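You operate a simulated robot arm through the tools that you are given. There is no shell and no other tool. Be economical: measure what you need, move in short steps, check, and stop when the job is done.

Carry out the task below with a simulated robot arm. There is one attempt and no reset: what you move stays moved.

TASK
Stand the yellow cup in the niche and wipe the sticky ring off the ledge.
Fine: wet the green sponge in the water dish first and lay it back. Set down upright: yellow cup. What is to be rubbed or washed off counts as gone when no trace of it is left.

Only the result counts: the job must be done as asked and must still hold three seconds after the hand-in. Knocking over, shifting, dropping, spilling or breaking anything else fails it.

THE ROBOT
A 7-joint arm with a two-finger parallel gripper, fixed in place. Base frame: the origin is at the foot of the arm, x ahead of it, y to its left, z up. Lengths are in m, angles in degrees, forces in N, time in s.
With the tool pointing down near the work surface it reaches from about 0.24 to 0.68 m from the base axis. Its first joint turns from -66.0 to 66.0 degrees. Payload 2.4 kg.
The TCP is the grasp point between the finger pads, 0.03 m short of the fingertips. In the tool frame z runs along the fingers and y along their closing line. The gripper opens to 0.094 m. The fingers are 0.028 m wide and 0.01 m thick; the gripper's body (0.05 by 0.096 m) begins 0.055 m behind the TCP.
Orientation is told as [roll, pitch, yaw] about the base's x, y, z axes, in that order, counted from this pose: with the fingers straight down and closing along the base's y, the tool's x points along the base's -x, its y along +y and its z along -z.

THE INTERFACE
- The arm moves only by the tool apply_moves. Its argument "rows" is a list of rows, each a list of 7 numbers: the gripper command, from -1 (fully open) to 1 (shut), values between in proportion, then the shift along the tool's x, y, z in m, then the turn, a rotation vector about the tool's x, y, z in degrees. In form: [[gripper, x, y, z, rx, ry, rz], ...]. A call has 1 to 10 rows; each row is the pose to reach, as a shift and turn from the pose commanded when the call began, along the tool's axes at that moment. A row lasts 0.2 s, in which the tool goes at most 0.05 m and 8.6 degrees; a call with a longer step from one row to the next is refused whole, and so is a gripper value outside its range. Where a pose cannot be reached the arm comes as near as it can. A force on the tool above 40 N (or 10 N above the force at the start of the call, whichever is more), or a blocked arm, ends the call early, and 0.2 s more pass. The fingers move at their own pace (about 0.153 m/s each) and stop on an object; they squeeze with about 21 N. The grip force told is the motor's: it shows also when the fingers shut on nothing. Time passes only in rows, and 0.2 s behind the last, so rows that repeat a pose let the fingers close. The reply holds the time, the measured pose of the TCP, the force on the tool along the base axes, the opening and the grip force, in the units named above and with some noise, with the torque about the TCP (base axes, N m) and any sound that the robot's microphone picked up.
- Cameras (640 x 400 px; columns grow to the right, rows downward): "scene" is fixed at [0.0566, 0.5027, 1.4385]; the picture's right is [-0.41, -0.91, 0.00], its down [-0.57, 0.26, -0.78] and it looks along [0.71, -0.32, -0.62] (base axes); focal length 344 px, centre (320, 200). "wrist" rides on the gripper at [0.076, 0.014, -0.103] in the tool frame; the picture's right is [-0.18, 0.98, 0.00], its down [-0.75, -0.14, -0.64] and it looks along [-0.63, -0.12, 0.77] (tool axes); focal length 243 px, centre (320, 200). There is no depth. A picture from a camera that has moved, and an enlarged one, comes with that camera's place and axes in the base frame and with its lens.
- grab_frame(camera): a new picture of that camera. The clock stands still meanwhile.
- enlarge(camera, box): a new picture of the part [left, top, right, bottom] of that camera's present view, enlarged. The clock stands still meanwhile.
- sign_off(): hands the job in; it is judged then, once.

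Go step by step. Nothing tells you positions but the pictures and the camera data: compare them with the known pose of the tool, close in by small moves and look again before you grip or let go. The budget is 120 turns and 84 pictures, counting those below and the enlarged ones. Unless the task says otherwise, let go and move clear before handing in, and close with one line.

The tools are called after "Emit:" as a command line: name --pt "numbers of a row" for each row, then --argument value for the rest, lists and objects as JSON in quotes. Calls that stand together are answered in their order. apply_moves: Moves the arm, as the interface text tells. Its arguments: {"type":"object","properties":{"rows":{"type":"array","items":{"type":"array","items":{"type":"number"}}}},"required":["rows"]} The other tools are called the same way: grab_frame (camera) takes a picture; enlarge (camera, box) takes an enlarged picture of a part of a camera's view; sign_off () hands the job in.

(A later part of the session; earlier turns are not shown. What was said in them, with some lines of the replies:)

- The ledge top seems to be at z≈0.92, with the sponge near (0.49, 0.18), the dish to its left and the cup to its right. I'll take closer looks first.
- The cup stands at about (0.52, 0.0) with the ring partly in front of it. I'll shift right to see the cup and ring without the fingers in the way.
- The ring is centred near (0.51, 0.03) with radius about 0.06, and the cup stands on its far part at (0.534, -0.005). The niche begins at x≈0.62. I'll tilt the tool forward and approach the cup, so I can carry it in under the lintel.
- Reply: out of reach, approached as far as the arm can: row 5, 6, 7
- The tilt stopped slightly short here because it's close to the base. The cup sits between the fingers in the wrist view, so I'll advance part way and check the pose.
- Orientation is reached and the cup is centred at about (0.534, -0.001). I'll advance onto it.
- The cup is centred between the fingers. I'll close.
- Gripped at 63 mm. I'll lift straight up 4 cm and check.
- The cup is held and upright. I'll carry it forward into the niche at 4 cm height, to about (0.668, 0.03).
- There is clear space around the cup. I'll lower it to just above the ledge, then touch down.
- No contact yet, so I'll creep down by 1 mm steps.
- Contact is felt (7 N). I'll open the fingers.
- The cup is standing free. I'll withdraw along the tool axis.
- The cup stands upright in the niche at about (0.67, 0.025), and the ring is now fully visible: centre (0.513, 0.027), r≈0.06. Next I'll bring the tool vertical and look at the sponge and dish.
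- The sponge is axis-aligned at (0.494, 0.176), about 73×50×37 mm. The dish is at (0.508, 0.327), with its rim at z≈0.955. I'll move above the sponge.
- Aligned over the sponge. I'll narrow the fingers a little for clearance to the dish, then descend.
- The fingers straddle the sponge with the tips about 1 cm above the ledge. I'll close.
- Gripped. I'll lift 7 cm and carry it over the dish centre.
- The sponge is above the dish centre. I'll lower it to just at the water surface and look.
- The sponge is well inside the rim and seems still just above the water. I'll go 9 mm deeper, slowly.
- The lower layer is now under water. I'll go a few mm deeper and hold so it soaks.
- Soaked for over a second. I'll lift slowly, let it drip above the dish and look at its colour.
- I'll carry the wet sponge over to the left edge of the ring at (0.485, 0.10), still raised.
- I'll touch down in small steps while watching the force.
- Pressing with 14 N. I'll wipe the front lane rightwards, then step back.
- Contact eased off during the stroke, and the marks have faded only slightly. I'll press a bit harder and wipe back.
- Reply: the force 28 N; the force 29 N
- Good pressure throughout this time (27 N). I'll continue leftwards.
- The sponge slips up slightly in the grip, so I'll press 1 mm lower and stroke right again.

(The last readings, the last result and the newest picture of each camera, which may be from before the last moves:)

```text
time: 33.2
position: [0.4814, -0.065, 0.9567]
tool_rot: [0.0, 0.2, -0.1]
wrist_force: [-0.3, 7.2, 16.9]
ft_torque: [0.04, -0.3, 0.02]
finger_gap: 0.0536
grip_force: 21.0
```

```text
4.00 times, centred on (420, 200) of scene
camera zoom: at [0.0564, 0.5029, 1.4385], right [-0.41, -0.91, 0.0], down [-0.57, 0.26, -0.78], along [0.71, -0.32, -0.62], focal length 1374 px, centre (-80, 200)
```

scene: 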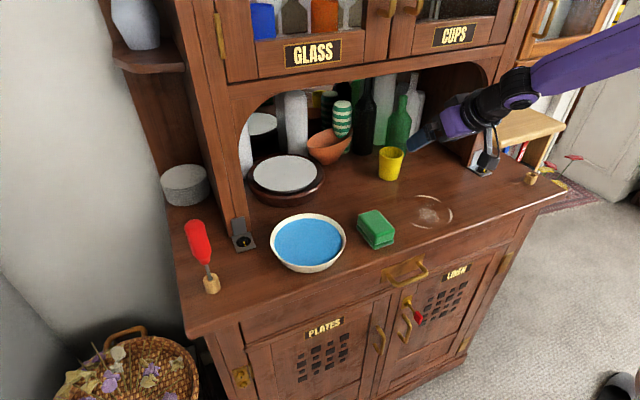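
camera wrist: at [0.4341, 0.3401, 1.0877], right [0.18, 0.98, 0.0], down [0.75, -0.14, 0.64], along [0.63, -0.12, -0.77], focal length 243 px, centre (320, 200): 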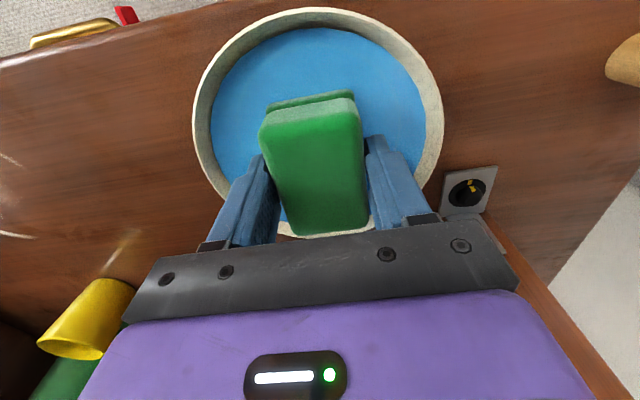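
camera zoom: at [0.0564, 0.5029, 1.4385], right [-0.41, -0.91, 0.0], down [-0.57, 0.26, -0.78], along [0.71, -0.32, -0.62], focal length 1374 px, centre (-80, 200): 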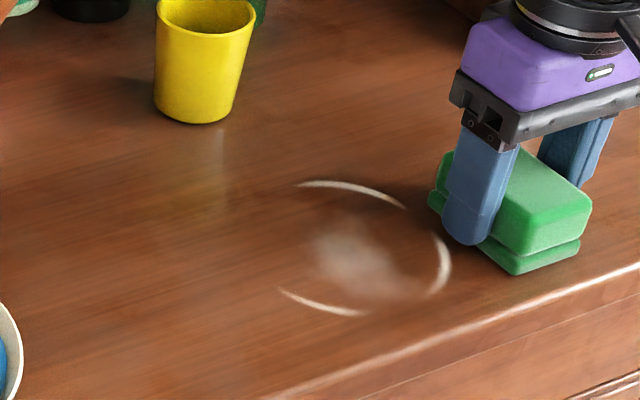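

Marks seem to fade gradually. Now the far lane (x≈0.54), sweeping left.

Emit:
apply_moves --pt "1 -0.03 0.0 0.0005 0 0 0" --pt "1 -0.06 0.0 0.0005 0 0 0" --pt "1 -0.06 0.025 0.0005 0 0 0" --pt "1 -0.06 0.05 0.0005 0 0 0" --pt "1 -0.06 0.075 0.0005 0 0 0" --pt "1 -0.06 0.1 0.0005 0 0 0" --pt "1 -0.06 0.125 0.0005 0 0 0" --pt "1 -0.06 0.15 0.0005 0 0 0"

Emit:
enlarge --camera "scene" --box '[340, 150, 500, 250]'

```text
time: 35.0
position: [0.5464, 0.086, 0.9564]
tool_rot: [0.0, 0.0, 0.0]
wrist_force: [-0.4, -0.8, -1.6]
ft_torque: [0.0, 0.04, 0.05]
finger_gap: 0.054
grip_force: 21.0
```

```text
4.00 times, centred on (420, 200) of scene
camera zoom: at [0.0567, 0.5027, 1.4385], right [-0.41, -0.91, 0.0], down [-0.57, 0.26, -0.78], along [0.71, -0.32, -0.62], focal length 1374 px, centre (-80, 200)
```

zoom: 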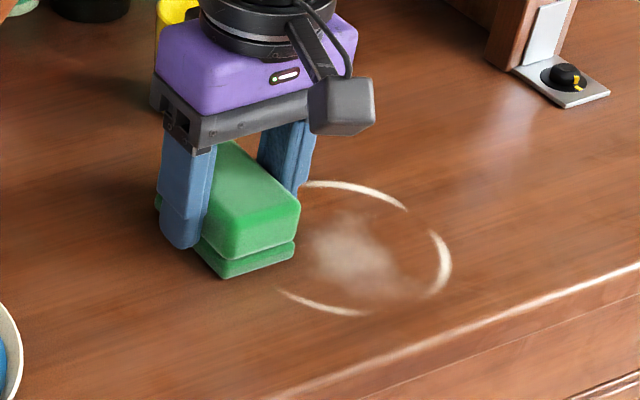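

The sponge lost contact again on that stroke. I'll look closely at the stain and the sponge before continuing.

Emit:
enlarge --camera "scene" --box '[370, 180, 466, 240]'

Emit:
grab_frame --camera "wrist"

```text
6.67 times, centred on (418, 210) of scene
camera zoom: at [0.0567, 0.5027, 1.4385], right [-0.41, -0.91, 0.0], down [-0.57, 0.26, -0.78], along [0.71, -0.32, -0.62], focal length 2291 px, centre (-333, 133)
```

zoom: 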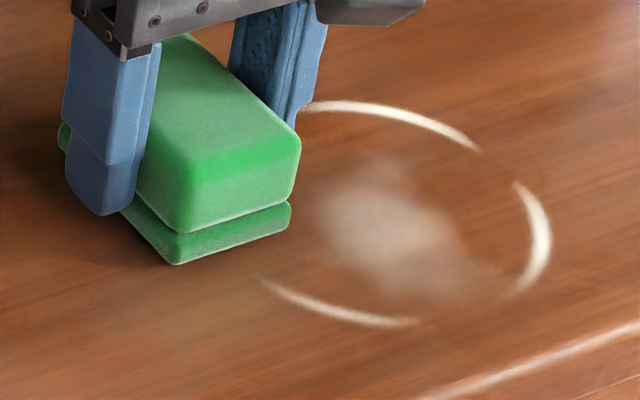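

```text
39 pictures are left
camera wrist: at [0.471, 0.1009, 1.0594], right [0.18, 0.98, 0.0], down [0.75, -0.14, 0.64], along [0.63, -0.12, -0.77], focal length 243 px, centre (320, 200)
```

wrist: 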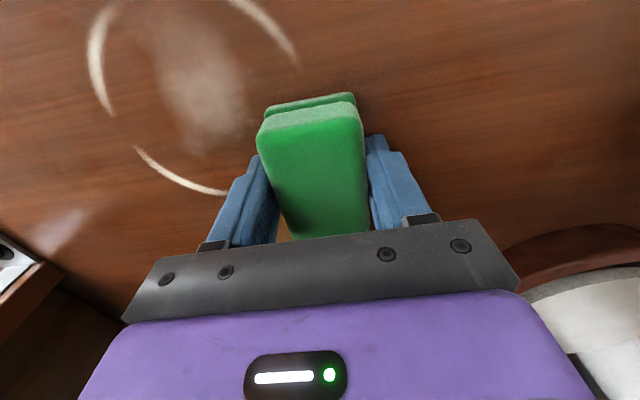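

No clear fading yet. I'll test with short firm rubs right over the blob and check for a local effect: first move over it and touch down.

Emit:
apply_moves --pt "1 0 0 -0.006 0 0 0" --pt "1 0.03 -0.03 -0.006 0 0 0" --pt "1 0.046 -0.06 -0.006 0 0 0" --pt "1 0.046 -0.06 -0.002 0 0 0" --pt "1 0.046 -0.06 0.0 0 0 0" --pt "1 0.046 -0.06 0.001 0 0 0"

```text
time: 36.4
position: [0.4997, 0.0255, 0.9567]
tool_rot: [0.0, 0.0, 0.1]
wrist_force: [-0.1, 1.0, 0.0]
ft_torque: [-0.01, 0.0, -0.01]
finger_gap: 0.0538
grip_force: 20.9
```

Emit:
apply_moves --pt "1 0 0 0.001 0 0 0" --pt "1 0 0 0.002 0 0 0"

```text
time: 37.0
position: [0.4988, 0.0267, 0.956]
tool_rot: [0.0, -0.2, 0.0]
wrist_force: [-6.5, -1.7, 25.9]
ft_torque: [-0.02, 0.12, 0.07]
finger_gap: 0.0542
grip_force: 21.3
```

Emit:
apply_moves --pt "1 0 0.015 0 0 0 0" --pt "1 0 0.03 0 0 0 0" --pt "1 0 0.015 0 0 0 0" --pt "1 0 0 0 0 0 0" --pt "1 0 -0.015 0 0 0 0" --pt "1 0 -0.03 0 0 0 0" --pt "1 0 -0.015 0 0 0 0" --pt "1 0 0 0 0 0 0" --pt "1 0 0.015 0 0 0 0"

```text
time: 39.0
position: [0.5, 0.0401, 0.9565]
tool_rot: [0.0, 0.0, -0.2]
wrist_force: [-0.6, -8.5, 14.5]
ft_torque: [-0.27, -0.15, -0.06]
finger_gap: 0.0538
grip_force: 21.3
```

Force was maintained. I'll lift and shift left to see the blob.

Emit:
apply_moves --pt "1 0 0 -0.02 0 0 0" --pt "1 0 0.04 -0.03 0 0 0" --pt "1 0 0.08 -0.03 0 0 0" --pt "1 0 0.08 -0.03 0 0 0"

Emit:
enlarge --camera "scene" --box '[370, 180, 466, 240]'

```text
time: 40.0
position: [0.495, 0.1218, 0.986]
tool_rot: [0.0, 0.0, -0.1]
wrist_force: [0.2, -0.4, -0.5]
ft_torque: [0.02, 0.0, -0.01]
finger_gap: 0.0539
grip_force: 20.8
```

```text
6.67 times, centred on (418, 210) of scene
camera zoom: at [0.0566, 0.5027, 1.4385], right [-0.41, -0.91, 0.0], down [-0.57, 0.26, -0.78], along [0.71, -0.32, -0.62], focal length 2291 px, centre (-333, 133)
```

zoom: 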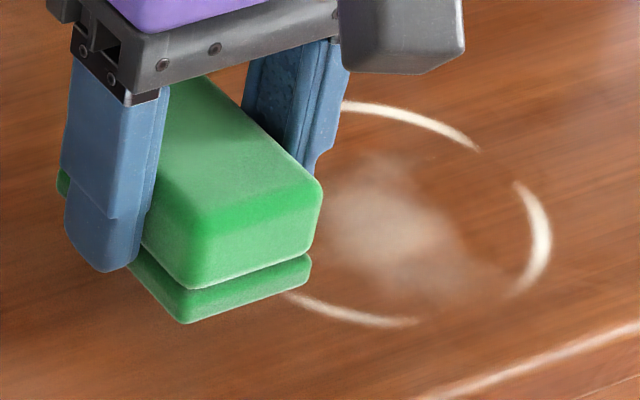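

The stain is hardly affected, so the sponge may not have been wetted enough. I'll return to the dish and dip deeper for longer.

Emit:
apply_moves --pt "1 0 0 -0.03 0 0 0" --pt "1 -0.003 0.03 -0.05 0 0 0" --pt "1 -0.005 0.075 -0.05 0 0 0" --pt "1 -0.008 0.12 -0.05 0 0 0" --pt "1 -0.01 0.165 -0.05 0 0 0" --pt "1 -0.012 0.206 -0.05 0 0 0" --pt "1 -0.012 0.206 -0.05 0 0 0" --pt "1 -0.012 0.206 -0.02 0 0 0" --pt "1 -0.012 0.206 0.005 0 0 0" --pt "1 -0.012 0.206 0.016 0 0 0"

Emit:
enlarge --camera "scene" --box '[240, 170, 400, 270]'

```text
time: 42.2
position: [0.508, 0.3306, 0.9669]
tool_rot: [0.0, 0.0, 0.0]
wrist_force: [-0.4, -0.4, -0.6]
ft_torque: [0.0, -0.03, -0.01]
finger_gap: 0.0536
grip_force: 20.6
```

```text
4.00 times, centred on (320, 220) of scene
camera zoom: at [0.0566, 0.5027, 1.4385], right [-0.41, -0.91, 0.0], down [-0.57, 0.26, -0.78], along [0.71, -0.32, -0.62], focal length 1374 px, centre (320, 120)
```

zoom: 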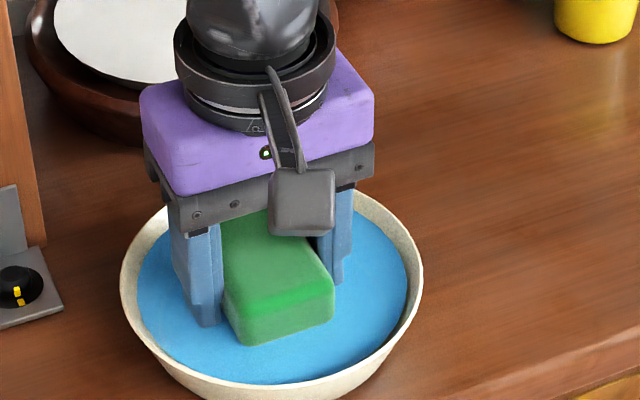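

Emit:
apply_moves --pt "1 0 0 0.001 0 0 0" --pt "1 0 0 0.002 0 0 0" --pt "1 0 0 0.003 0 0 0" --pt "1 0 0 0.004 0 0 0" --pt "1 0 0 0.004 0 0 0"

```text
time: 43.4
position: [0.51, 0.3295, 0.9652]
tool_rot: [0.0, 0.0, 0.0]
wrist_force: [0.3, 0.2, -0.2]
ft_torque: [0.01, 0.02, 0.02]
finger_gap: 0.0536
grip_force: 20.9
```

Emit:
apply_moves --pt "1 0 0 0.001 0 0 0" --pt "1 0 0 0.002 0 0 0" --pt "1 0 0 0.002 0 0 0" --pt "1 0 0 0.002 0 0 0" --pt "1 0 0 0.002 0 0 0" --pt "1 0 0 0.002 0 0 0" --pt "1 0 0 0.002 0 0 0" --pt "1 0 0 0.002 0 0 0"

Emit:
enlarge --camera "scene" --box '[240, 170, 400, 270]'

```text
time: 45.2
position: [0.5095, 0.3282, 0.9635]
tool_rot: [0.0, -0.1, 0.0]
wrist_force: [0.5, -0.3, -0.7]
ft_torque: [-0.02, 0.0, -0.01]
finger_gap: 0.054
grip_force: 20.9
```

```text
4.00 times, centred on (320, 220) of scene
camera zoom: at [0.0566, 0.5027, 1.4385], right [-0.41, -0.91, 0.0], down [-0.57, 0.26, -0.78], along [0.71, -0.32, -0.62], focal length 1374 px, centre (320, 120)
```

zoom: 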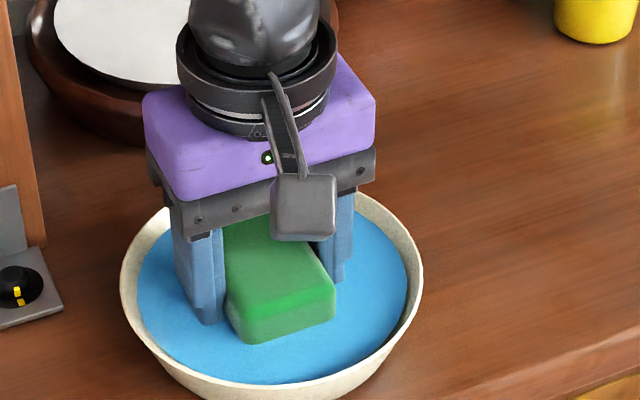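

Held submerged. I'll lift, let it drip and carry it back to the ring's front lane.

Emit:
apply_moves --pt "1 0 0 -0.025 0 0 0" --pt "1 0 0 -0.06 0 0 0" --pt "1 0 0 -0.07 0 0 0" --pt "1 0 0 -0.07 0 0 0" --pt "1 0 0 -0.07 0 0 0" --pt "1 0.005 -0.045 -0.07 0 0 0" --pt "1 0.01 -0.09 -0.07 0 0 0" --pt "1 0.015 -0.135 -0.07 0 0 0" --pt "1 0.02 -0.18 -0.05 0 0 0" --pt "1 0.023 -0.225 -0.03 0 0 0"

Emit:
enlarge --camera "scene" --box '[340, 150, 500, 250]'

```text
time: 47.4
position: [0.4837, 0.1045, 0.9887]
tool_rot: [0.1, 0.0, 0.0]
wrist_force: [0.2, 0.1, 0.0]
ft_torque: [0.02, 0.0, 0.02]
finger_gap: 0.0537
grip_force: 20.8
```

```text
4.00 times, centred on (420, 200) of scene
camera zoom: at [0.0566, 0.5027, 1.4386], right [-0.41, -0.91, 0.0], down [-0.57, 0.26, -0.78], along [0.71, -0.32, -0.62], focal length 1374 px, centre (-80, 200)
```

zoom: 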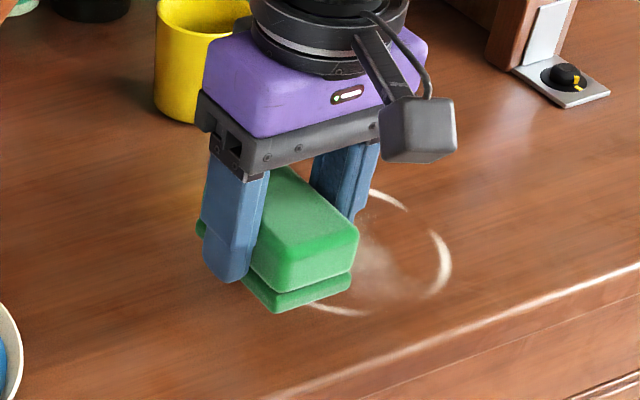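

I'll lower to contact while watching the force.

Emit:
apply_moves --pt "1 0 0 0.02 0 0 0" --pt "1 0 0 0.03 0 0 0" --pt "1 0 0 0.033 0 0 0" --pt "1 0 0 0.034 0 0 0"

```text
time: 48.4
position: [0.4866, 0.1034, 0.9596]
tool_rot: [-0.1, 0.0, 0.0]
wrist_force: [0.7, 0.0, -1.2]
ft_torque: [-0.03, 0.02, 0.01]
finger_gap: 0.0537
grip_force: 20.8
```

Emit:
apply_moves --pt "1 0 0 0.0015 0 0 0" --pt "1 0 0 0.003 0 0 0" --pt "1 0 0 0.004 0 0 0"

```text
time: 49.2
position: [0.4882, 0.104, 0.955]
tool_rot: [0.1, -0.1, 0.0]
wrist_force: [0.1, 0.6, -0.8]
ft_torque: [0.02, 0.0, -0.02]
finger_gap: 0.054
grip_force: 21.0
```

Emit:
apply_moves --pt "1 0 0 0.001 0 0 0" --pt "1 0 0 0.002 0 0 0"

```text
time: 49.8
position: [0.4875, 0.1037, 0.9518]
tool_rot: [0.2, -0.2, 0.0]
wrist_force: [-4.3, 0.4, 26.4]
ft_torque: [0.03, -0.02, -0.03]
finger_gap: 0.0538
grip_force: 21.3
```

The fingertips are now nearly at the ledge because the sponge has crept up in the grip. I'll set it down at its original place and regrip it higher.

Emit:
apply_moves --pt "1 0 0 -0.02 0 0 0" --pt "1 0 0.04 -0.022 0 0 0" --pt "1 -0.002 0.0745 -0.022 0 0 0" --pt "1 -0.002 0.0745 -0.012 0 0 0" --pt "1 -0.002 0.0745 -0.006 0 0 0"

Emit:
enlarge --camera "scene" --box '[320, 180, 480, 280]'

```text
time: 51.0
position: [0.4893, 0.1765, 0.9585]
tool_rot: [0.0, -0.1, 0.0]
wrist_force: [0.8, 0.8, -1.2]
ft_torque: [-0.03, 0.03, -0.02]
finger_gap: 0.0538
grip_force: 21.6
```

```text
4.00 times, centred on (400, 230) of scene
camera zoom: at [0.0566, 0.5027, 1.4385], right [-0.41, -0.91, 0.0], down [-0.57, 0.26, -0.78], along [0.71, -0.32, -0.62], focal length 1374 px, centre (0, 80)
```

zoom: 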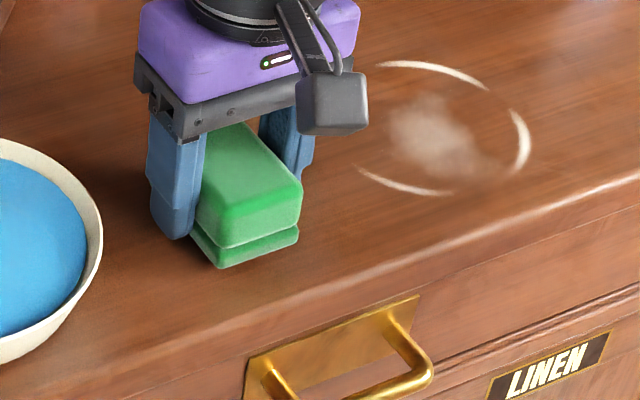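

Emit:
apply_moves --pt "1 0 0 0.002 0 0 0" --pt "1 0 0 0.0035 0 0 0" --pt "0.3 0 0 0.0035 0 0 0" --pt "-0.4 0 0 0.0035 0 0 0" --pt "-0.7 0 0 0.0035 0 0 0"

Emit:
enlarge --camera "scene" --box '[320, 180, 480, 280]'

Emit:
grab_frame --camera "wrist"

```text
time: 52.2
position: [0.4902, 0.1776, 0.9548]
tool_rot: [0.0, 0.0, 0.0]
wrist_force: [0.1, -0.1, 0.5]
ft_torque: [-0.02, 0.0, -0.01]
finger_gap: 0.0799
grip_force: 0.0
```

```text
4.00 times, centred on (400, 230) of scene
camera zoom: at [0.0566, 0.5027, 1.4385], right [-0.41, -0.91, 0.0], down [-0.57, 0.26, -0.78], along [0.71, -0.32, -0.62], focal length 1374 px, centre (0, 80)
```

zoom: 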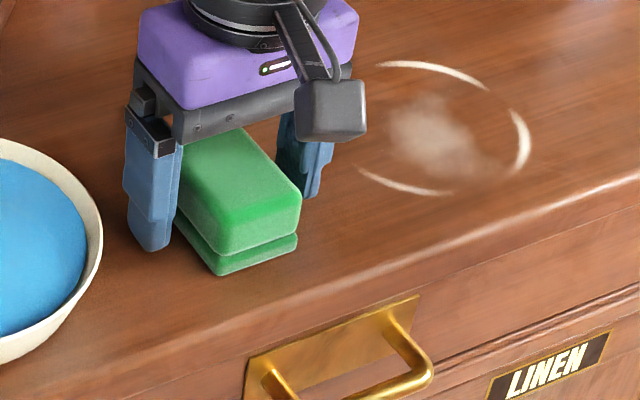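

```text
32 pictures are left
camera wrist: at [0.4147, 0.1916, 1.057], right [0.18, 0.98, 0.0], down [0.75, -0.14, 0.64], along [0.63, -0.12, -0.77], focal length 243 px, centre (320, 200)
```

wrist: 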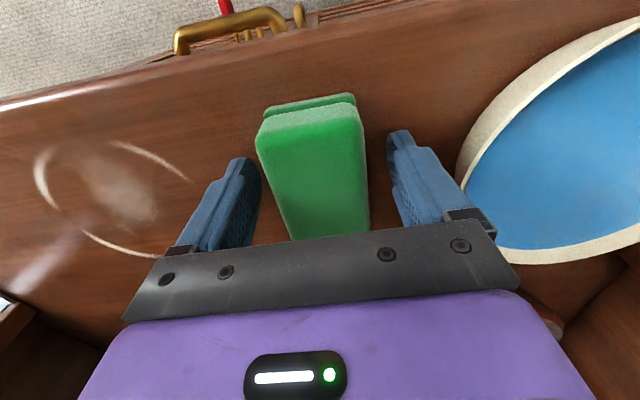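

The sponge is down and looks darker (wet). I'll regrip about 11 mm higher and press more gently so it stays flat.

Emit:
apply_moves --pt "-0.7 0 0 -0.011 0 0 0" --pt "-0.2 0 0 -0.011 0 0 0" --pt "0.4 0 0 -0.011 0 0 0" --pt "1 0 0 -0.011 0 0 0" --pt "1 0 0 -0.011 0 0 0" --pt "1 0 0 -0.031 0 0 0" --pt "1 0.0 -0.04 -0.031 0 0 0" --pt "1 0.0 -0.08 -0.031 0 0 0" --pt "1 0.0 -0.08 -0.02 0 0 0" --pt "1 0.0 -0.08 -0.014 0 0 0"

```text
time: 54.4
position: [0.4893, 0.0975, 0.9685]
tool_rot: [0.0, -0.1, -0.1]
wrist_force: [0.1, -0.4, -0.2]
ft_torque: [0.02, 0.02, -0.01]
finger_gap: 0.0496
grip_force: 21.0
```

Emit:
apply_moves --pt "1 0 0 0.002 0 0 0" --pt "1 0 0 0.003 0 0 0" --pt "1 0 0 0.0035 0 0 0"

```text
time: 55.2
position: [0.4885, 0.099, 0.9649]
tool_rot: [0.0, 0.0, -0.1]
wrist_force: [-12.7, -6.1, 32.7]
ft_torque: [-0.15, 0.27, 0.01]
finger_gap: 0.0496
grip_force: 21.1
```

Contact at 33 N. I'll ease off slightly and stroke right along the front lane.

Emit:
apply_moves --pt "1 0 -0.005 -0.0005 0 0 0" --pt "1 0 -0.02 -0.0005 0 0 0" --pt "1 0 -0.035 -0.0005 0 0 0" --pt "1 0 -0.05 -0.0005 0 0 0" --pt "1 0 -0.065 -0.0005 0 0 0" --pt "1 0 -0.08 -0.0005 0 0 0"

```text
time: 56.6
position: [0.488, 0.0161, 0.9664]
tool_rot: [-0.1, -0.1, -0.1]
wrist_force: [0.6, 7.7, 15.4]
ft_torque: [0.22, -0.27, 0.04]
finger_gap: 0.0495
grip_force: 21.5
```

Steady 15 N with clear friction. I'll continue right.

Emit:
apply_moves --pt "1 0 -0.015 0 0 0 0" --pt "1 0 -0.03 0 0 0 0" --pt "1 0 -0.045 0 0 0 0" --pt "1 0 -0.06 0 0 0 0" --pt "1 0 -0.075 0 0 0 0"

Emit:
enlarge --camera "scene" --box '[370, 180, 466, 240]'

```text
time: 57.8
position: [0.4886, -0.0556, 0.9659]
tool_rot: [0.0, -0.2, -0.1]
wrist_force: [1.1, 13.5, 30.0]
ft_torque: [0.38, 0.1, -0.15]
finger_gap: 0.0496
grip_force: 20.9
```

```text
6.67 times, centred on (418, 210) of scene
camera zoom: at [0.0562, 0.5031, 1.4384], right [-0.41, -0.91, 0.0], down [-0.57, 0.26, -0.78], along [0.71, -0.32, -0.62], focal length 2291 px, centre (-333, 133)
```

zoom: 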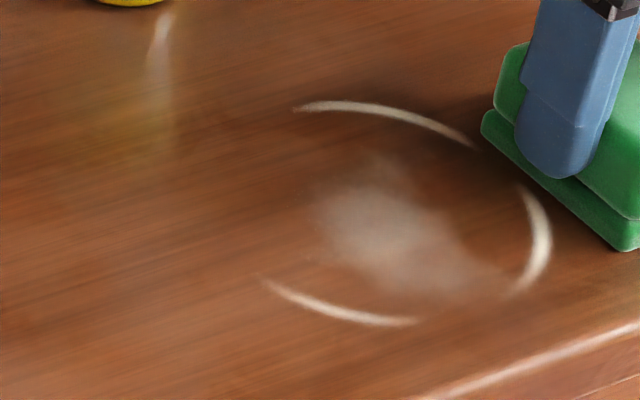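

Strokes now keep good contact. I'll do the far lane: shift to x≈0.54 and stroke left.

Emit:
apply_moves --pt "1 -0.025 0 -0.0005 0 0 0" --pt "1 -0.05 0 -0.0005 0 0 0" --pt "1 -0.05 0.02 -0.0005 0 0 0" --pt "1 -0.05 0.04 -0.0005 0 0 0" --pt "1 -0.05 0.06 -0.0005 0 0 0" --pt "1 -0.05 0.08 -0.0003 0 0 0" --pt "1 -0.05 0.1 0 0 0 0"

```text
time: 58.1
position: [0.4923, -0.0579, 0.9652]
tool_rot: [-0.1, 0.3, 0.0]
wrist_force: [1.0, 0.5, 6.9]
ft_torque: [-0.03, -0.31, -0.03]
finger_gap: 0.0495
grip_force: 21.2
stopped in row 1: the force on the tool passed its limit at 48 N (the readings are from after the stop); the commanded pose is now the measured one
```

The call stopped on a force spike; the present contact is a light 7 N. I'll continue the lane change gently.

Emit:
apply_moves --pt "1 -0.01 0 -0.0005 0 0 0" --pt "1 -0.025 0 -0.0005 0 0 0" --pt "1 -0.04 0 -0.0005 0 0 0" --pt "1 -0.05 0 -0.0005 0 0 0" --pt "1 -0.05 0.015 -0.0005 0 0 0" --pt "1 -0.05 0.03 -0.0005 0 0 0"

```text
time: 59.5
position: [0.5436, -0.0277, 0.9664]
tool_rot: [0.0, 0.4, 0.1]
wrist_force: [2.0, -8.5, 20.7]
ft_torque: [-0.33, -0.28, -0.05]
finger_gap: 0.0493
grip_force: 20.6
```

Emit:
apply_moves --pt "1 0 0.015 0 0 0 0" --pt "1 0 0.03 0 0 0 0" --pt "1 0 0.045 0 0 0 0" --pt "1 0 0.06 0 0 0 0" --pt "1 0 0.075 0 0 0 0" --pt "1 0 0.09 0 0 0 0" --pt "1 0 0.105 0 0 0 0" --pt "1 0 0.12 0 0 0 0" --pt "1 0 0.135 0 0 0 0"

Emit:
enlarge --camera "scene" --box '[370, 180, 466, 240]'

```text
time: 61.5
position: [0.5425, 0.1097, 0.9654]
tool_rot: [0.0, 0.4, 0.1]
wrist_force: [0.4, -7.2, 16.1]
ft_torque: [-0.25, -0.25, -0.02]
finger_gap: 0.0495
grip_force: 21.0
```

```text
6.67 times, centred on (418, 210) of scene
camera zoom: at [0.0564, 0.5024, 1.4387], right [-0.41, -0.91, 0.0], down [-0.57, 0.26, -0.78], along [0.71, -0.32, -0.62], focal length 2291 px, centre (-333, 133)
```

zoom: 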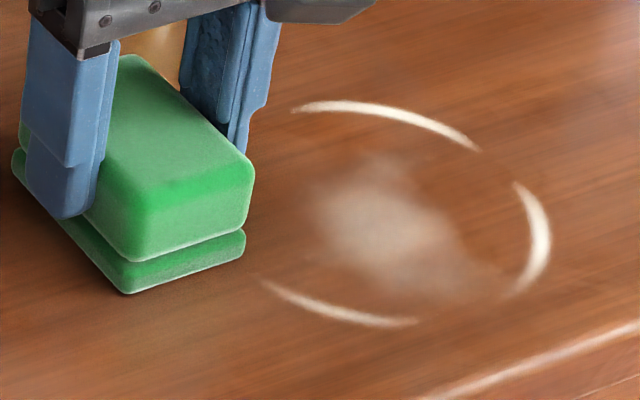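

Well-pressed strokes over the stain leave it unchanged, so the sponge evidently isn't counted as wet. I'll dip again, this time down to the dish floor, and hold longer.

Emit:
apply_moves --pt "1 0 0 -0.035 0 0 0" --pt "1 0 0.01 -0.08 0 0 0" --pt "1 0.007 0.05 -0.085 0 0 0" --pt "1 0.014 0.095 -0.085 0 0 0" --pt "1 0.024 0.14 -0.085 0 0 0" --pt "1 0.034 0.18 -0.085 0 0 0" --pt "1 0.034 0.219 -0.085 0 0 0" --pt "1 0.034 0.219 -0.07 0 0 0" --pt "1 0.034 0.219 -0.035 0 0 0" --pt "1 0.034 0.219 -0.015 0 0 0"

Emit:
enlarge --camera "scene" --box '[240, 170, 400, 270]'

```text
time: 63.7
position: [0.5088, 0.328, 0.9805]
tool_rot: [0.0, 0.4, 0.1]
wrist_force: [-0.9, 0.7, -0.2]
ft_torque: [-0.01, 0.01, -0.01]
finger_gap: 0.0493
grip_force: 21.3
```

```text
4.00 times, centred on (320, 220) of scene
camera zoom: at [0.0566, 0.5027, 1.4385], right [-0.41, -0.91, 0.0], down [-0.57, 0.26, -0.78], along [0.71, -0.32, -0.62], focal length 1374 px, centre (320, 120)
```

zoom: 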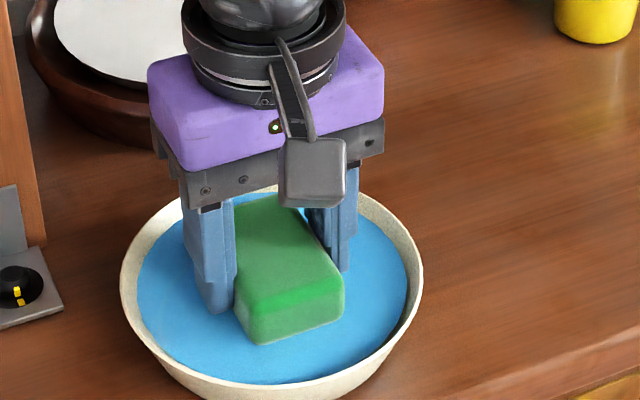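

Emit:
apply_moves --pt "1 0 0 0.002 0 0 0" --pt "1 0 0 0.004 0 0 0" --pt "1 0 0 0.006 0 0 0" --pt "1 0 0 0.007 0 0 0"

```text
time: 64.7
position: [0.5075, 0.3271, 0.9738]
tool_rot: [-0.1, 0.4, 0.1]
wrist_force: [-0.5, 0.9, -1.2]
ft_torque: [0.0, -0.01, -0.01]
finger_gap: 0.05
grip_force: 20.8
```

Emit:
apply_moves --pt "1 0 0 0.001 0 0 0" --pt "1 0 0 0.002 0 0 0"

```text
time: 65.3
position: [0.507, 0.3269, 0.971]
tool_rot: [0.0, 0.5, 0.1]
wrist_force: [0.0, 0.2, -0.8]
ft_torque: [-0.01, 0.0, -0.03]
finger_gap: 0.0495
grip_force: 20.9
```

Emit:
apply_moves --pt "1 0 0 0.001 0 0 0" --pt "1 0 0 0.0015 0 0 0"

Emit:
enlarge --camera "scene" --box '[240, 170, 400, 270]'

```text
time: 65.9
position: [0.5071, 0.327, 0.9716]
tool_rot: [0.0, 0.3, 0.2]
wrist_force: [-3.8, -3.3, 13.3]
ft_torque: [-0.15, 0.03, -0.03]
finger_gap: 0.0495
grip_force: 21.5
```

```text
4.00 times, centred on (320, 220) of scene
camera zoom: at [0.0563, 0.5025, 1.4386], right [-0.41, -0.91, 0.0], down [-0.57, 0.26, -0.78], along [0.71, -0.32, -0.62], focal length 1374 px, centre (320, 120)
```

zoom: 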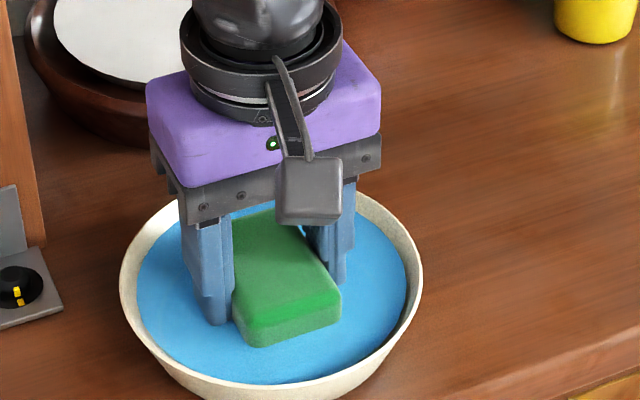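

The sponge now rests on the dish floor. I'll hold 2 s here, then lift and let it drip.

Emit:
apply_moves --pt "1 0 0 -0.0005 0 0 0" --pt "1 0 0 -0.0005 0 0 0" --pt "1 0 0 -0.0005 0 0 0" --pt "1 0 0 -0.0005 0 0 0" --pt "1 0 0 -0.0005 0 0 0" --pt "1 0 0 -0.0005 0 0 0" --pt "1 0 0 -0.0005 0 0 0" --pt "1 0 0 -0.0005 0 0 0" --pt "1 0 0 -0.02 0 0 0" --pt "1 0 0 -0.06 0 0 0"

Emit:
enlarge --camera "scene" --box '[240, 170, 400, 270]'

```text
time: 68.1
position: [0.5086, 0.3262, 1.03]
tool_rot: [-0.1, 0.5, 0.2]
wrist_force: [1.2, -0.2, -1.0]
ft_torque: [-0.01, -0.04, 0.01]
finger_gap: 0.0493
grip_force: 21.5
```

```text
4.00 times, centred on (320, 220) of scene
camera zoom: at [0.0566, 0.5027, 1.4385], right [-0.41, -0.91, 0.0], down [-0.57, 0.26, -0.78], along [0.71, -0.32, -0.62], focal length 1374 px, centre (320, 120)
```

zoom: 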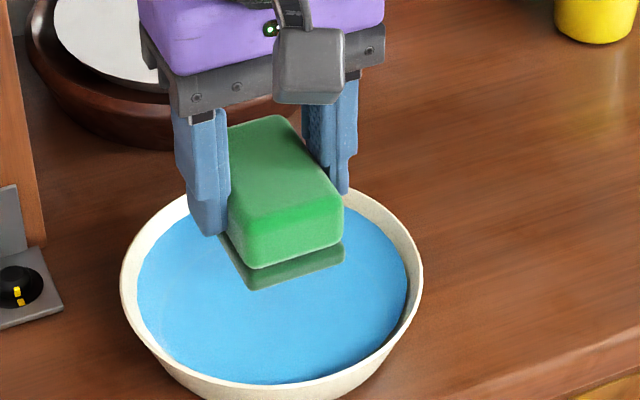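

The lower layer is now visibly dark: it's wet this time. I'll pause to drip, then go back to the ring.

Emit:
apply_moves --pt "1 0 0 -0.005 0 0 0" --pt "1 0 0 -0.005 0 0 0" --pt "1 0 0 -0.005 0 0 0" --pt "1 0.005 -0.045 -0.005 0 0 0" --pt "1 0.01 -0.09 -0.005 0 0 0" --pt "1 0.015 -0.135 -0.005 0 0 0" --pt "1 0.02 -0.18 0.0 0 0 0" --pt "1 0.023 -0.223 0.02 0 0 0" --pt "1 0.023 -0.223 0.05 0 0 0" --pt "1 0.023 -0.223 0.06 0 0 0"

```text
time: 70.3
position: [0.4822, 0.1042, 0.9714]
tool_rot: [-0.1, 0.6, 0.1]
wrist_force: [0.2, -0.8, -1.1]
ft_torque: [-0.04, 0.01, -0.01]
finger_gap: 0.0493
grip_force: 21.0
```

Emit:
apply_moves --pt "1 0 0 0.003 0 0 0" --pt "1 0 0 0.004 0 0 0" --pt "1 0 0 0.005 0 0 0"

```text
time: 71.1
position: [0.4835, 0.1031, 0.9668]
tool_rot: [-0.1, 0.4, 0.1]
wrist_force: [-5.2, -0.4, 14.0]
ft_torque: [-0.06, 0.0, 0.02]
finger_gap: 0.0494
grip_force: 20.8
```

Contact at 14 N. I'll stroke right along the front lane.

Emit:
apply_moves --pt "1 0 -0.015 0 0 0 0" --pt "1 0 -0.03 0 0 0 0" --pt "1 0 -0.045 0 0 0 0" --pt "1 0 -0.06 0 0 0 0" --pt "1 0 -0.075 0 0 0 0" --pt "1 0 -0.09 0 0 0 0" --pt "1 0 -0.105 0 0 0 0" --pt "1 0 -0.12 0 0 0 0" --pt "1 0 -0.135 0 0 0 0" --pt "1 0 -0.15 0 0 0 0"

Emit:
enlarge --camera "scene" --box '[370, 180, 466, 240]'

```text
time: 72.4
position: [0.4869, 0.0269, 0.966]
tool_rot: [0.0, 0.2, 0.3]
wrist_force: [-1.0, -1.5, 5.2]
ft_torque: [-0.21, 0.11, -0.04]
finger_gap: 0.0495
grip_force: 20.8
stopped in row 6: the force on the tool passed its limit at 41 N (the readings are from after the stop); the commanded pose is now the measured one
```

```text
6.67 times, centred on (418, 210) of scene
camera zoom: at [0.0566, 0.5026, 1.4386], right [-0.41, -0.91, 0.0], down [-0.57, 0.26, -0.78], along [0.71, -0.32, -0.62], focal length 2291 px, centre (-333, 133)
```

zoom: 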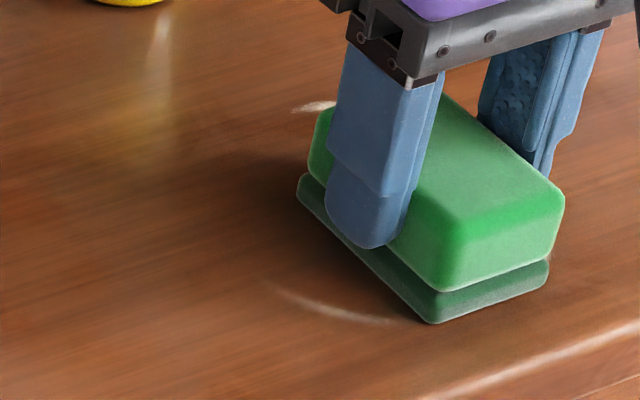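

The front arc is fading, so it works now. I'll continue right with lighter pressure.

Emit:
apply_moves --pt "1 0 -0.015 -0.0003 0 0 0" --pt "1 0 -0.03 -0.0004 0 0 0" --pt "1 0 -0.045 -0.0005 0 0 0" --pt "1 0 -0.06 -0.0006 0 0 0" --pt "1 0 -0.075 -0.0006 0 0 0"

```text
time: 73.6
position: [0.4863, -0.0487, 0.9655]
tool_rot: [0.1, 0.3, 0.3]
wrist_force: [-0.2, -0.2, -0.2]
ft_torque: [-0.02, -0.02, 0.01]
finger_gap: 0.0497
grip_force: 20.8
```

Emit:
apply_moves --pt "1 0 0 0.0008 0 0 0" --pt "1 0 0 0.0012 0 0 0"

```text
time: 74.2
position: [0.4866, -0.0493, 0.9671]
tool_rot: [0.0, 0.1, 0.2]
wrist_force: [-5.1, -3.6, 24.5]
ft_torque: [-0.21, 0.47, -0.02]
finger_gap: 0.0494
grip_force: 21.0
```

Emit:
apply_moves --pt "1 0 0.015 -0.0002 0 0 0" --pt "1 0 0.03 -0.0002 0 0 0" --pt "1 0 0.045 -0.0002 0 0 0" --pt "1 0 0.06 -0.0002 0 0 0" --pt "1 0 0.075 -0.0002 0 0 0" --pt "1 0 0.09 -0.0002 0 0 0" --pt "1 0 0.105 -0.0002 0 0 0" --pt "1 0 0.12 -0.0002 0 0 0" --pt "1 0 0.135 -0.0002 0 0 0" --pt "1 0 0.15 -0.0002 0 0 0"

Emit:
enlarge --camera "scene" --box '[370, 180, 466, 240]'

```text
time: 76.4
position: [0.4873, 0.1014, 0.9681]
tool_rot: [0.1, 0.3, 0.2]
wrist_force: [-0.1, -0.3, 0.2]
ft_torque: [-0.01, -0.01, 0.02]
finger_gap: 0.0495
grip_force: 21.0
```

```text
6.67 times, centred on (418, 210) of scene
camera zoom: at [0.0567, 0.5027, 1.4385], right [-0.41, -0.91, 0.0], down [-0.57, 0.26, -0.78], along [0.71, -0.32, -0.62], focal length 2291 px, centre (-333, 133)
```

zoom: 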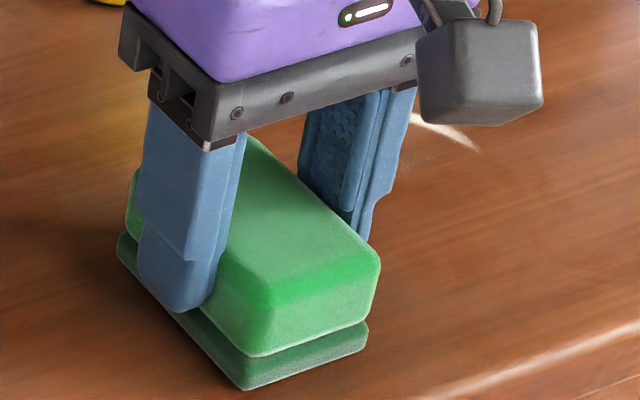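

The front half is clean. Now the far lane at x≈0.545: shift, touch down and stroke right.

Emit:
apply_moves --pt "1 -0.02 0 -0.003 0 0 0" --pt "1 -0.05 0.0 -0.003 0 0 0" --pt "1 -0.06 0 -0.001 0 0 0" --pt "1 -0.06 0 0.0005 0 0 0" --pt "1 -0.06 0 0.0012 0 0 0"

```text
time: 77.6
position: [0.5463, 0.1007, 0.9666]
tool_rot: [0.1, 0.2, 0.2]
wrist_force: [-6.2, -1.5, 14.1]
ft_torque: [-0.1, 0.05, -0.02]
finger_gap: 0.0494
grip_force: 21.1
```

Emit:
apply_moves --pt "1 0 -0.015 0 0 0 0" --pt "1 0 -0.03 -0.0002 0 0 0" --pt "1 0 -0.045 -0.0003 0 0 0" --pt "1 0 -0.06 -0.0004 0 0 0" --pt "1 0 -0.075 -0.0004 0 0 0" --pt "1 0 -0.09 -0.0004 0 0 0" --pt "1 0 -0.105 -0.0004 0 0 0" --pt "1 0 -0.12 -0.0004 0 0 0" --pt "1 0 -0.135 -0.0004 0 0 0" --pt "1 0 -0.15 -0.0004 0 0 0"

Emit:
enlarge --camera "scene" --box '[370, 180, 466, 240]'

```text
time: 79.8
position: [0.5473, -0.0503, 0.967]
tool_rot: [0.2, 0.2, 0.1]
wrist_force: [0.1, 13.7, 30.5]
ft_torque: [0.29, -0.38, 0.07]
finger_gap: 0.0494
grip_force: 21.1
```

```text
6.67 times, centred on (418, 210) of scene
camera zoom: at [0.0561, 0.5031, 1.4384], right [-0.41, -0.91, 0.0], down [-0.57, 0.26, -0.78], along [0.71, -0.32, -0.62], focal length 2291 px, centre (-333, 133)
```

zoom: 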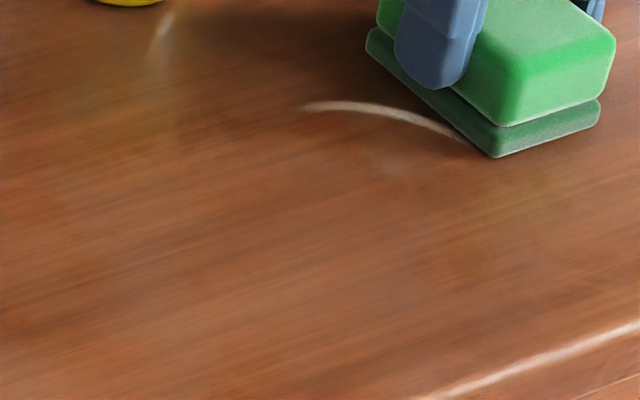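

Only the far arc remains, faded. I'll ease slightly and stroke back left.

Emit:
apply_moves --pt "1 0 0.005 -0.0005 0 0 0" --pt "1 0 0.02 -0.0004 0 0 0" --pt "1 0 0.035 -0.0004 0 0 0" --pt "1 0 0.05 -0.0003 0 0 0" --pt "1 0 0.065 -0.0003 0 0 0" --pt "1 0 0.08 -0.0003 0 0 0" --pt "1 0 0.095 -0.0002 0 0 0" --pt "1 0 0.11 -0.0002 0 0 0" --pt "1 0 0.125 -0.0002 0 0 0" --pt "1 0 0.14 -0.0002 0 0 0"

Emit:
enlarge --camera "scene" --box '[370, 180, 466, 240]'

```text
time: 82.0
position: [0.5465, 0.0938, 0.9669]
tool_rot: [0.2, 0.4, 0.3]
wrist_force: [0.9, -5.5, 15.1]
ft_torque: [-0.3, -0.65, -0.21]
finger_gap: 0.0493
grip_force: 21.1
```

```text
6.67 times, centred on (418, 210) of scene
camera zoom: at [0.0564, 0.5025, 1.4386], right [-0.41, -0.91, 0.0], down [-0.57, 0.26, -0.78], along [0.71, -0.32, -0.62], focal length 2291 px, centre (-333, 133)
```

zoom: 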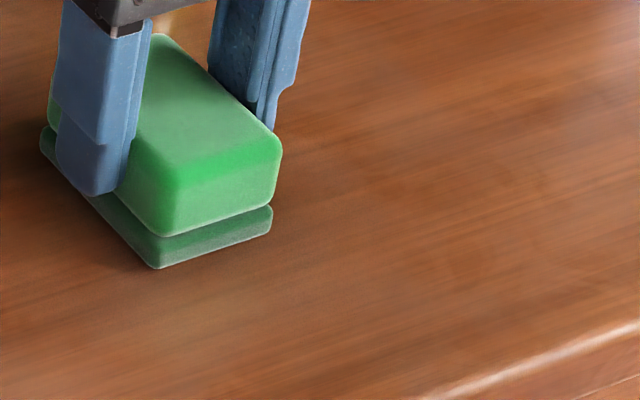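

It looks clean. I'll do one more insurance pass along the middle (x≈0.515).

Emit:
apply_moves --pt "1 0.01 0 -0.0003 0 0 0" --pt "1 0.03 0 -0.0003 0 0 0" --pt "1 0.03 -0.015 -0.0003 0 0 0" --pt "1 0.03 -0.035 -0.0003 0 0 0" --pt "1 0.03 -0.055 -0.0003 0 0 0" --pt "1 0.03 -0.075 -0.0003 0 0 0" --pt "1 0.03 -0.095 -0.0003 0 0 0" --pt "1 0.03 -0.115 -0.0003 0 0 0" --pt "1 0.03 -0.13 -0.0003 0 0 0"

```text
time: 84.0
position: [0.5181, -0.0401, 0.9658]
tool_rot: [0.2, 0.1, 0.2]
wrist_force: [0.3, 11.2, 24.2]
ft_torque: [0.29, 0.59, -0.27]
finger_gap: 0.0494
grip_force: 20.8
```

Firm contact all along. I'll lift and take the sponge back to its place, hovering just above the ledge.

Emit:
apply_moves --pt "1 0 0 -0.03 0 0 0" --pt "1 0.007 0.045 -0.03 0 0 0" --pt "1 0.014 0.09 -0.03 0 0 0" --pt "1 0.02 0.135 -0.03 0 0 0" --pt "1 0.028 0.18 -0.03 0 0 0" --pt "1 0.028 0.218 -0.03 0 0 0" --pt "1 0.028 0.218 -0.03 0 0 0" --pt "1 0.028 0.218 -0.01 0 0 0" --pt "1 0.028 0.218 -0.005 0 0 0"

Emit:
enlarge --camera "scene" --box '[320, 150, 480, 250]'

Emit:
grab_frame --camera "wrist"

```text
time: 86.0
position: [0.4882, 0.1791, 0.9708]
tool_rot: [0.1, 0.2, 0.3]
wrist_force: [0.2, 0.7, -1.1]
ft_torque: [-0.03, 0.0, 0.01]
finger_gap: 0.0495
grip_force: 21.1
```

```text
4.00 times, centred on (400, 200) of scene
camera zoom: at [0.0566, 0.5027, 1.4385], right [-0.41, -0.91, 0.0], down [-0.57, 0.26, -0.78], along [0.71, -0.32, -0.62], focal length 1374 px, centre (0, 200)
```

zoom: 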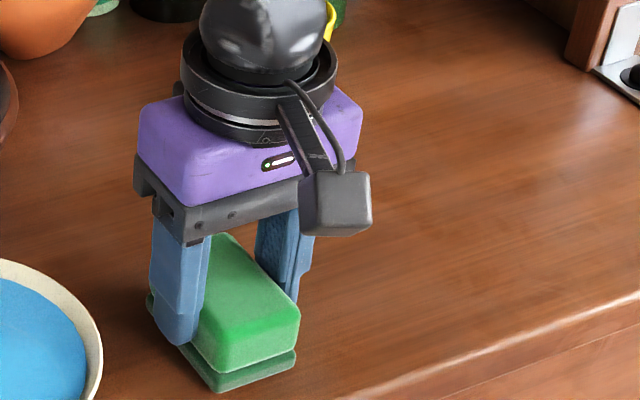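

```text
21 pictures are left
camera wrist: at [0.4131, 0.1934, 1.0732], right [0.18, 0.98, 0.0], down [0.76, -0.14, 0.64], along [0.63, -0.12, -0.77], focal length 243 px, centre (320, 200)
```

wrist: 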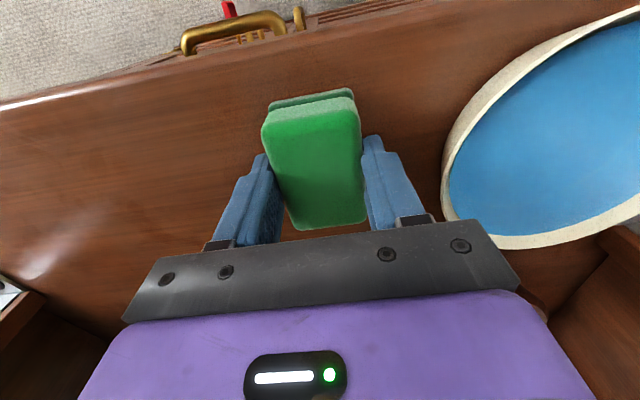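

The ledge is clean in both views. I'll lower the sponge to contact and release it.

Emit:
apply_moves --pt "1 0 0 0.002 0 0 0" --pt "1 0 0 0.004 0 0 0" --pt "1 0 0 0.0045 0 0 0"

```text
time: 86.8
position: [0.4875, 0.1788, 0.9662]
tool_rot: [0.1, 0.2, 0.2]
wrist_force: [-3.1, -1.8, 15.7]
ft_torque: [-0.15, 0.09, 0.03]
finger_gap: 0.0495
grip_force: 20.9
```

Emit:
apply_moves --pt "0.2 0 0 0 0 0 0" --pt "-0.4 0 0 0 0 0 0" --pt "-0.7 0 0 0 0 0 0" --pt "-0.7 0 0 -0.03 0 0 0" --pt "-0.7 0 0 -0.075 0 0 0" --pt "-0.7 0.03 0 -0.11 0 0 0" --pt "-0.7 0.07 0 -0.13 0 0 0" --pt "-0.7 0.115 -0.01 -0.14 0 0 0" --pt "-0.7 0.155 -0.02 -0.15 0 0 0" --pt "-0.7 0.155 -0.02 -0.15 0 0 0"

Emit:
grab_frame --camera "scene"

Emit:
enlarge --camera "scene" --box '[256, 190, 416, 290]'

Emit:
enlarge --camera "scene" --box '[340, 130, 500, 230]'

Emit:
grab_frame --camera "wrist"

```text
time: 89.0
position: [0.3314, 0.1599, 1.1184]
tool_rot: [0.2, 0.3, 0.2]
wrist_force: [0.1, -0.6, -0.1]
ft_torque: [-0.01, 0.02, 0.01]
finger_gap: 0.0802
grip_force: 0.1
```

```text
20 pictures are left
```

scene: 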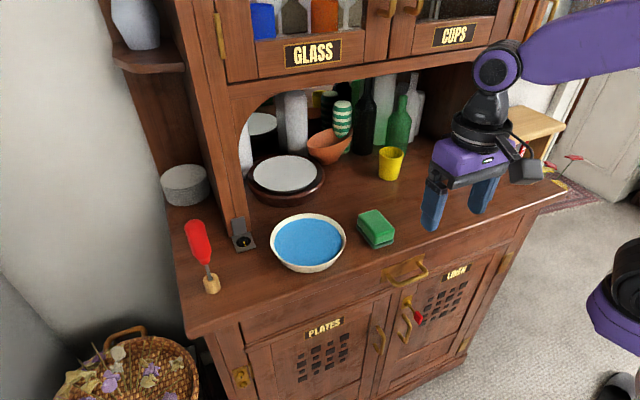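

```text
4.00 times, centred on (336, 240) of scene
camera zoom: at [0.0566, 0.5027, 1.4385], right [-0.41, -0.91, 0.0], down [-0.57, 0.26, -0.78], along [0.71, -0.32, -0.62], focal length 1374 px, centre (256, 40)
```

zoom: 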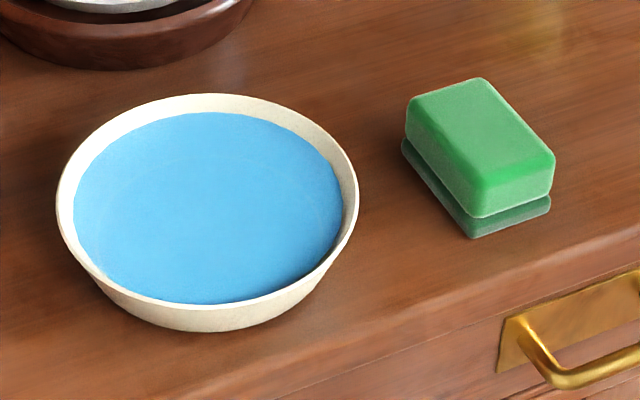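

```text
4.00 times, centred on (420, 180) of scene
camera zoom: at [0.0566, 0.5027, 1.4385], right [-0.41, -0.91, 0.0], down [-0.57, 0.26, -0.78], along [0.71, -0.32, -0.62], focal length 1374 px, centre (-80, 280)
```

zoom: 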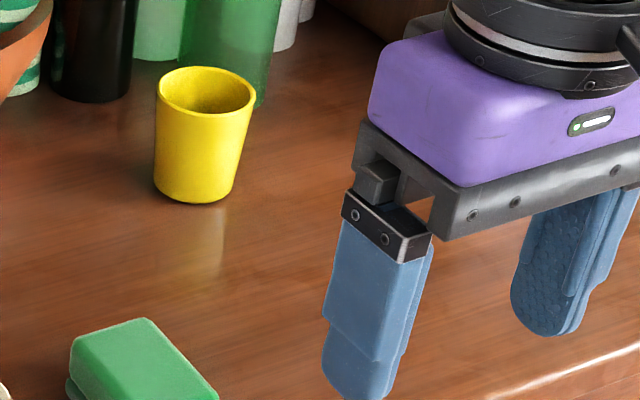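

```text
17 pictures are left
camera wrist: at [0.2568, 0.1725, 1.2207], right [0.18, 0.98, 0.0], down [0.76, -0.14, 0.64], along [0.63, -0.12, -0.77], focal length 243 px, centre (320, 200)
```

wrist: 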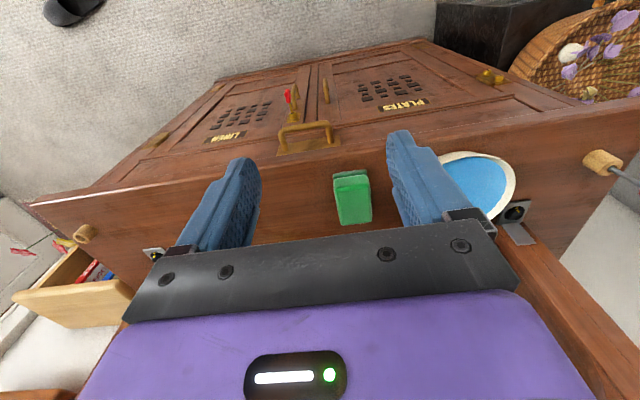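

The sponge is exactly back in its place and the dish hasn't moved. I'll move aside for one clear look at where the ring was.

Emit:
apply_moves --pt "-0.7 0.02 -0.04 -0.01 0 0 0" --pt "-0.7 0.04 -0.08 -0.03 0 0 0" --pt "-0.7 0.05 -0.12 -0.05 0 0 0" --pt "-0.7 0.05 -0.16 -0.06 0 0 0" --pt "-0.7 0.05 -0.16 -0.06 0 0 0"

Emit:
enlarge --camera "scene" --box '[370, 180, 466, 240]'

Emit:
enlarge --camera "wrist" --box '[240, 130, 440, 255]'

```text
time: 90.2
position: [0.2853, -0.0004, 1.1777]
tool_rot: [0.1, 0.3, 0.2]
wrist_force: [-0.9, 1.1, 0.2]
ft_torque: [0.0, 0.03, -0.02]
finger_gap: 0.0799
grip_force: 0.0
```

```text
6.67 times, centred on (418, 210) of scene
camera zoom: at [0.0566, 0.5027, 1.4385], right [-0.41, -0.91, 0.0], down [-0.57, 0.26, -0.78], along [0.71, -0.32, -0.62], focal length 2291 px, centre (-333, 133)
```

zoom: 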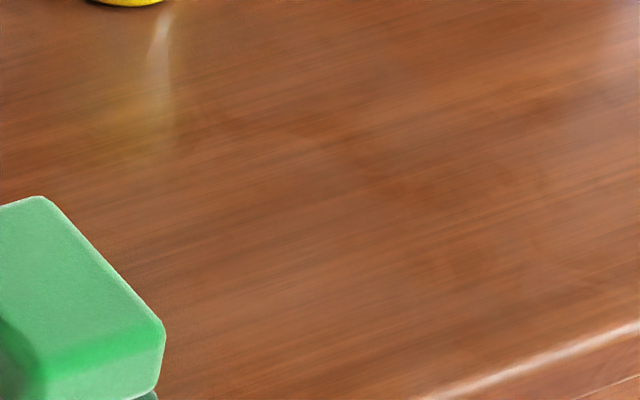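

```text
3.20 times, centred on (340, 192) of wrist
camera zoom: at [0.2107, 0.0126, 1.2801], right [0.18, 0.98, 0.0], down [0.76, -0.14, 0.64], along [0.63, -0.12, -0.77], focal length 776 px, centre (256, 224)
```

zoom: 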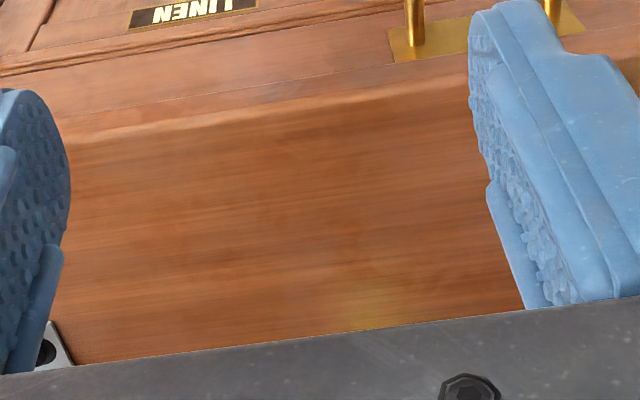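

No trace of the ring is left in either view. The cup stands upright in the niche, the sponge is back in place and the arm is clear, so I'm handing in.

Emit:
sign_off

```text
The job is handed in.
```

The yellow cup stands upright in the niche, the sticky ring is wiped off the ledge with no trace visible, and the wetted sponge is back in its place.
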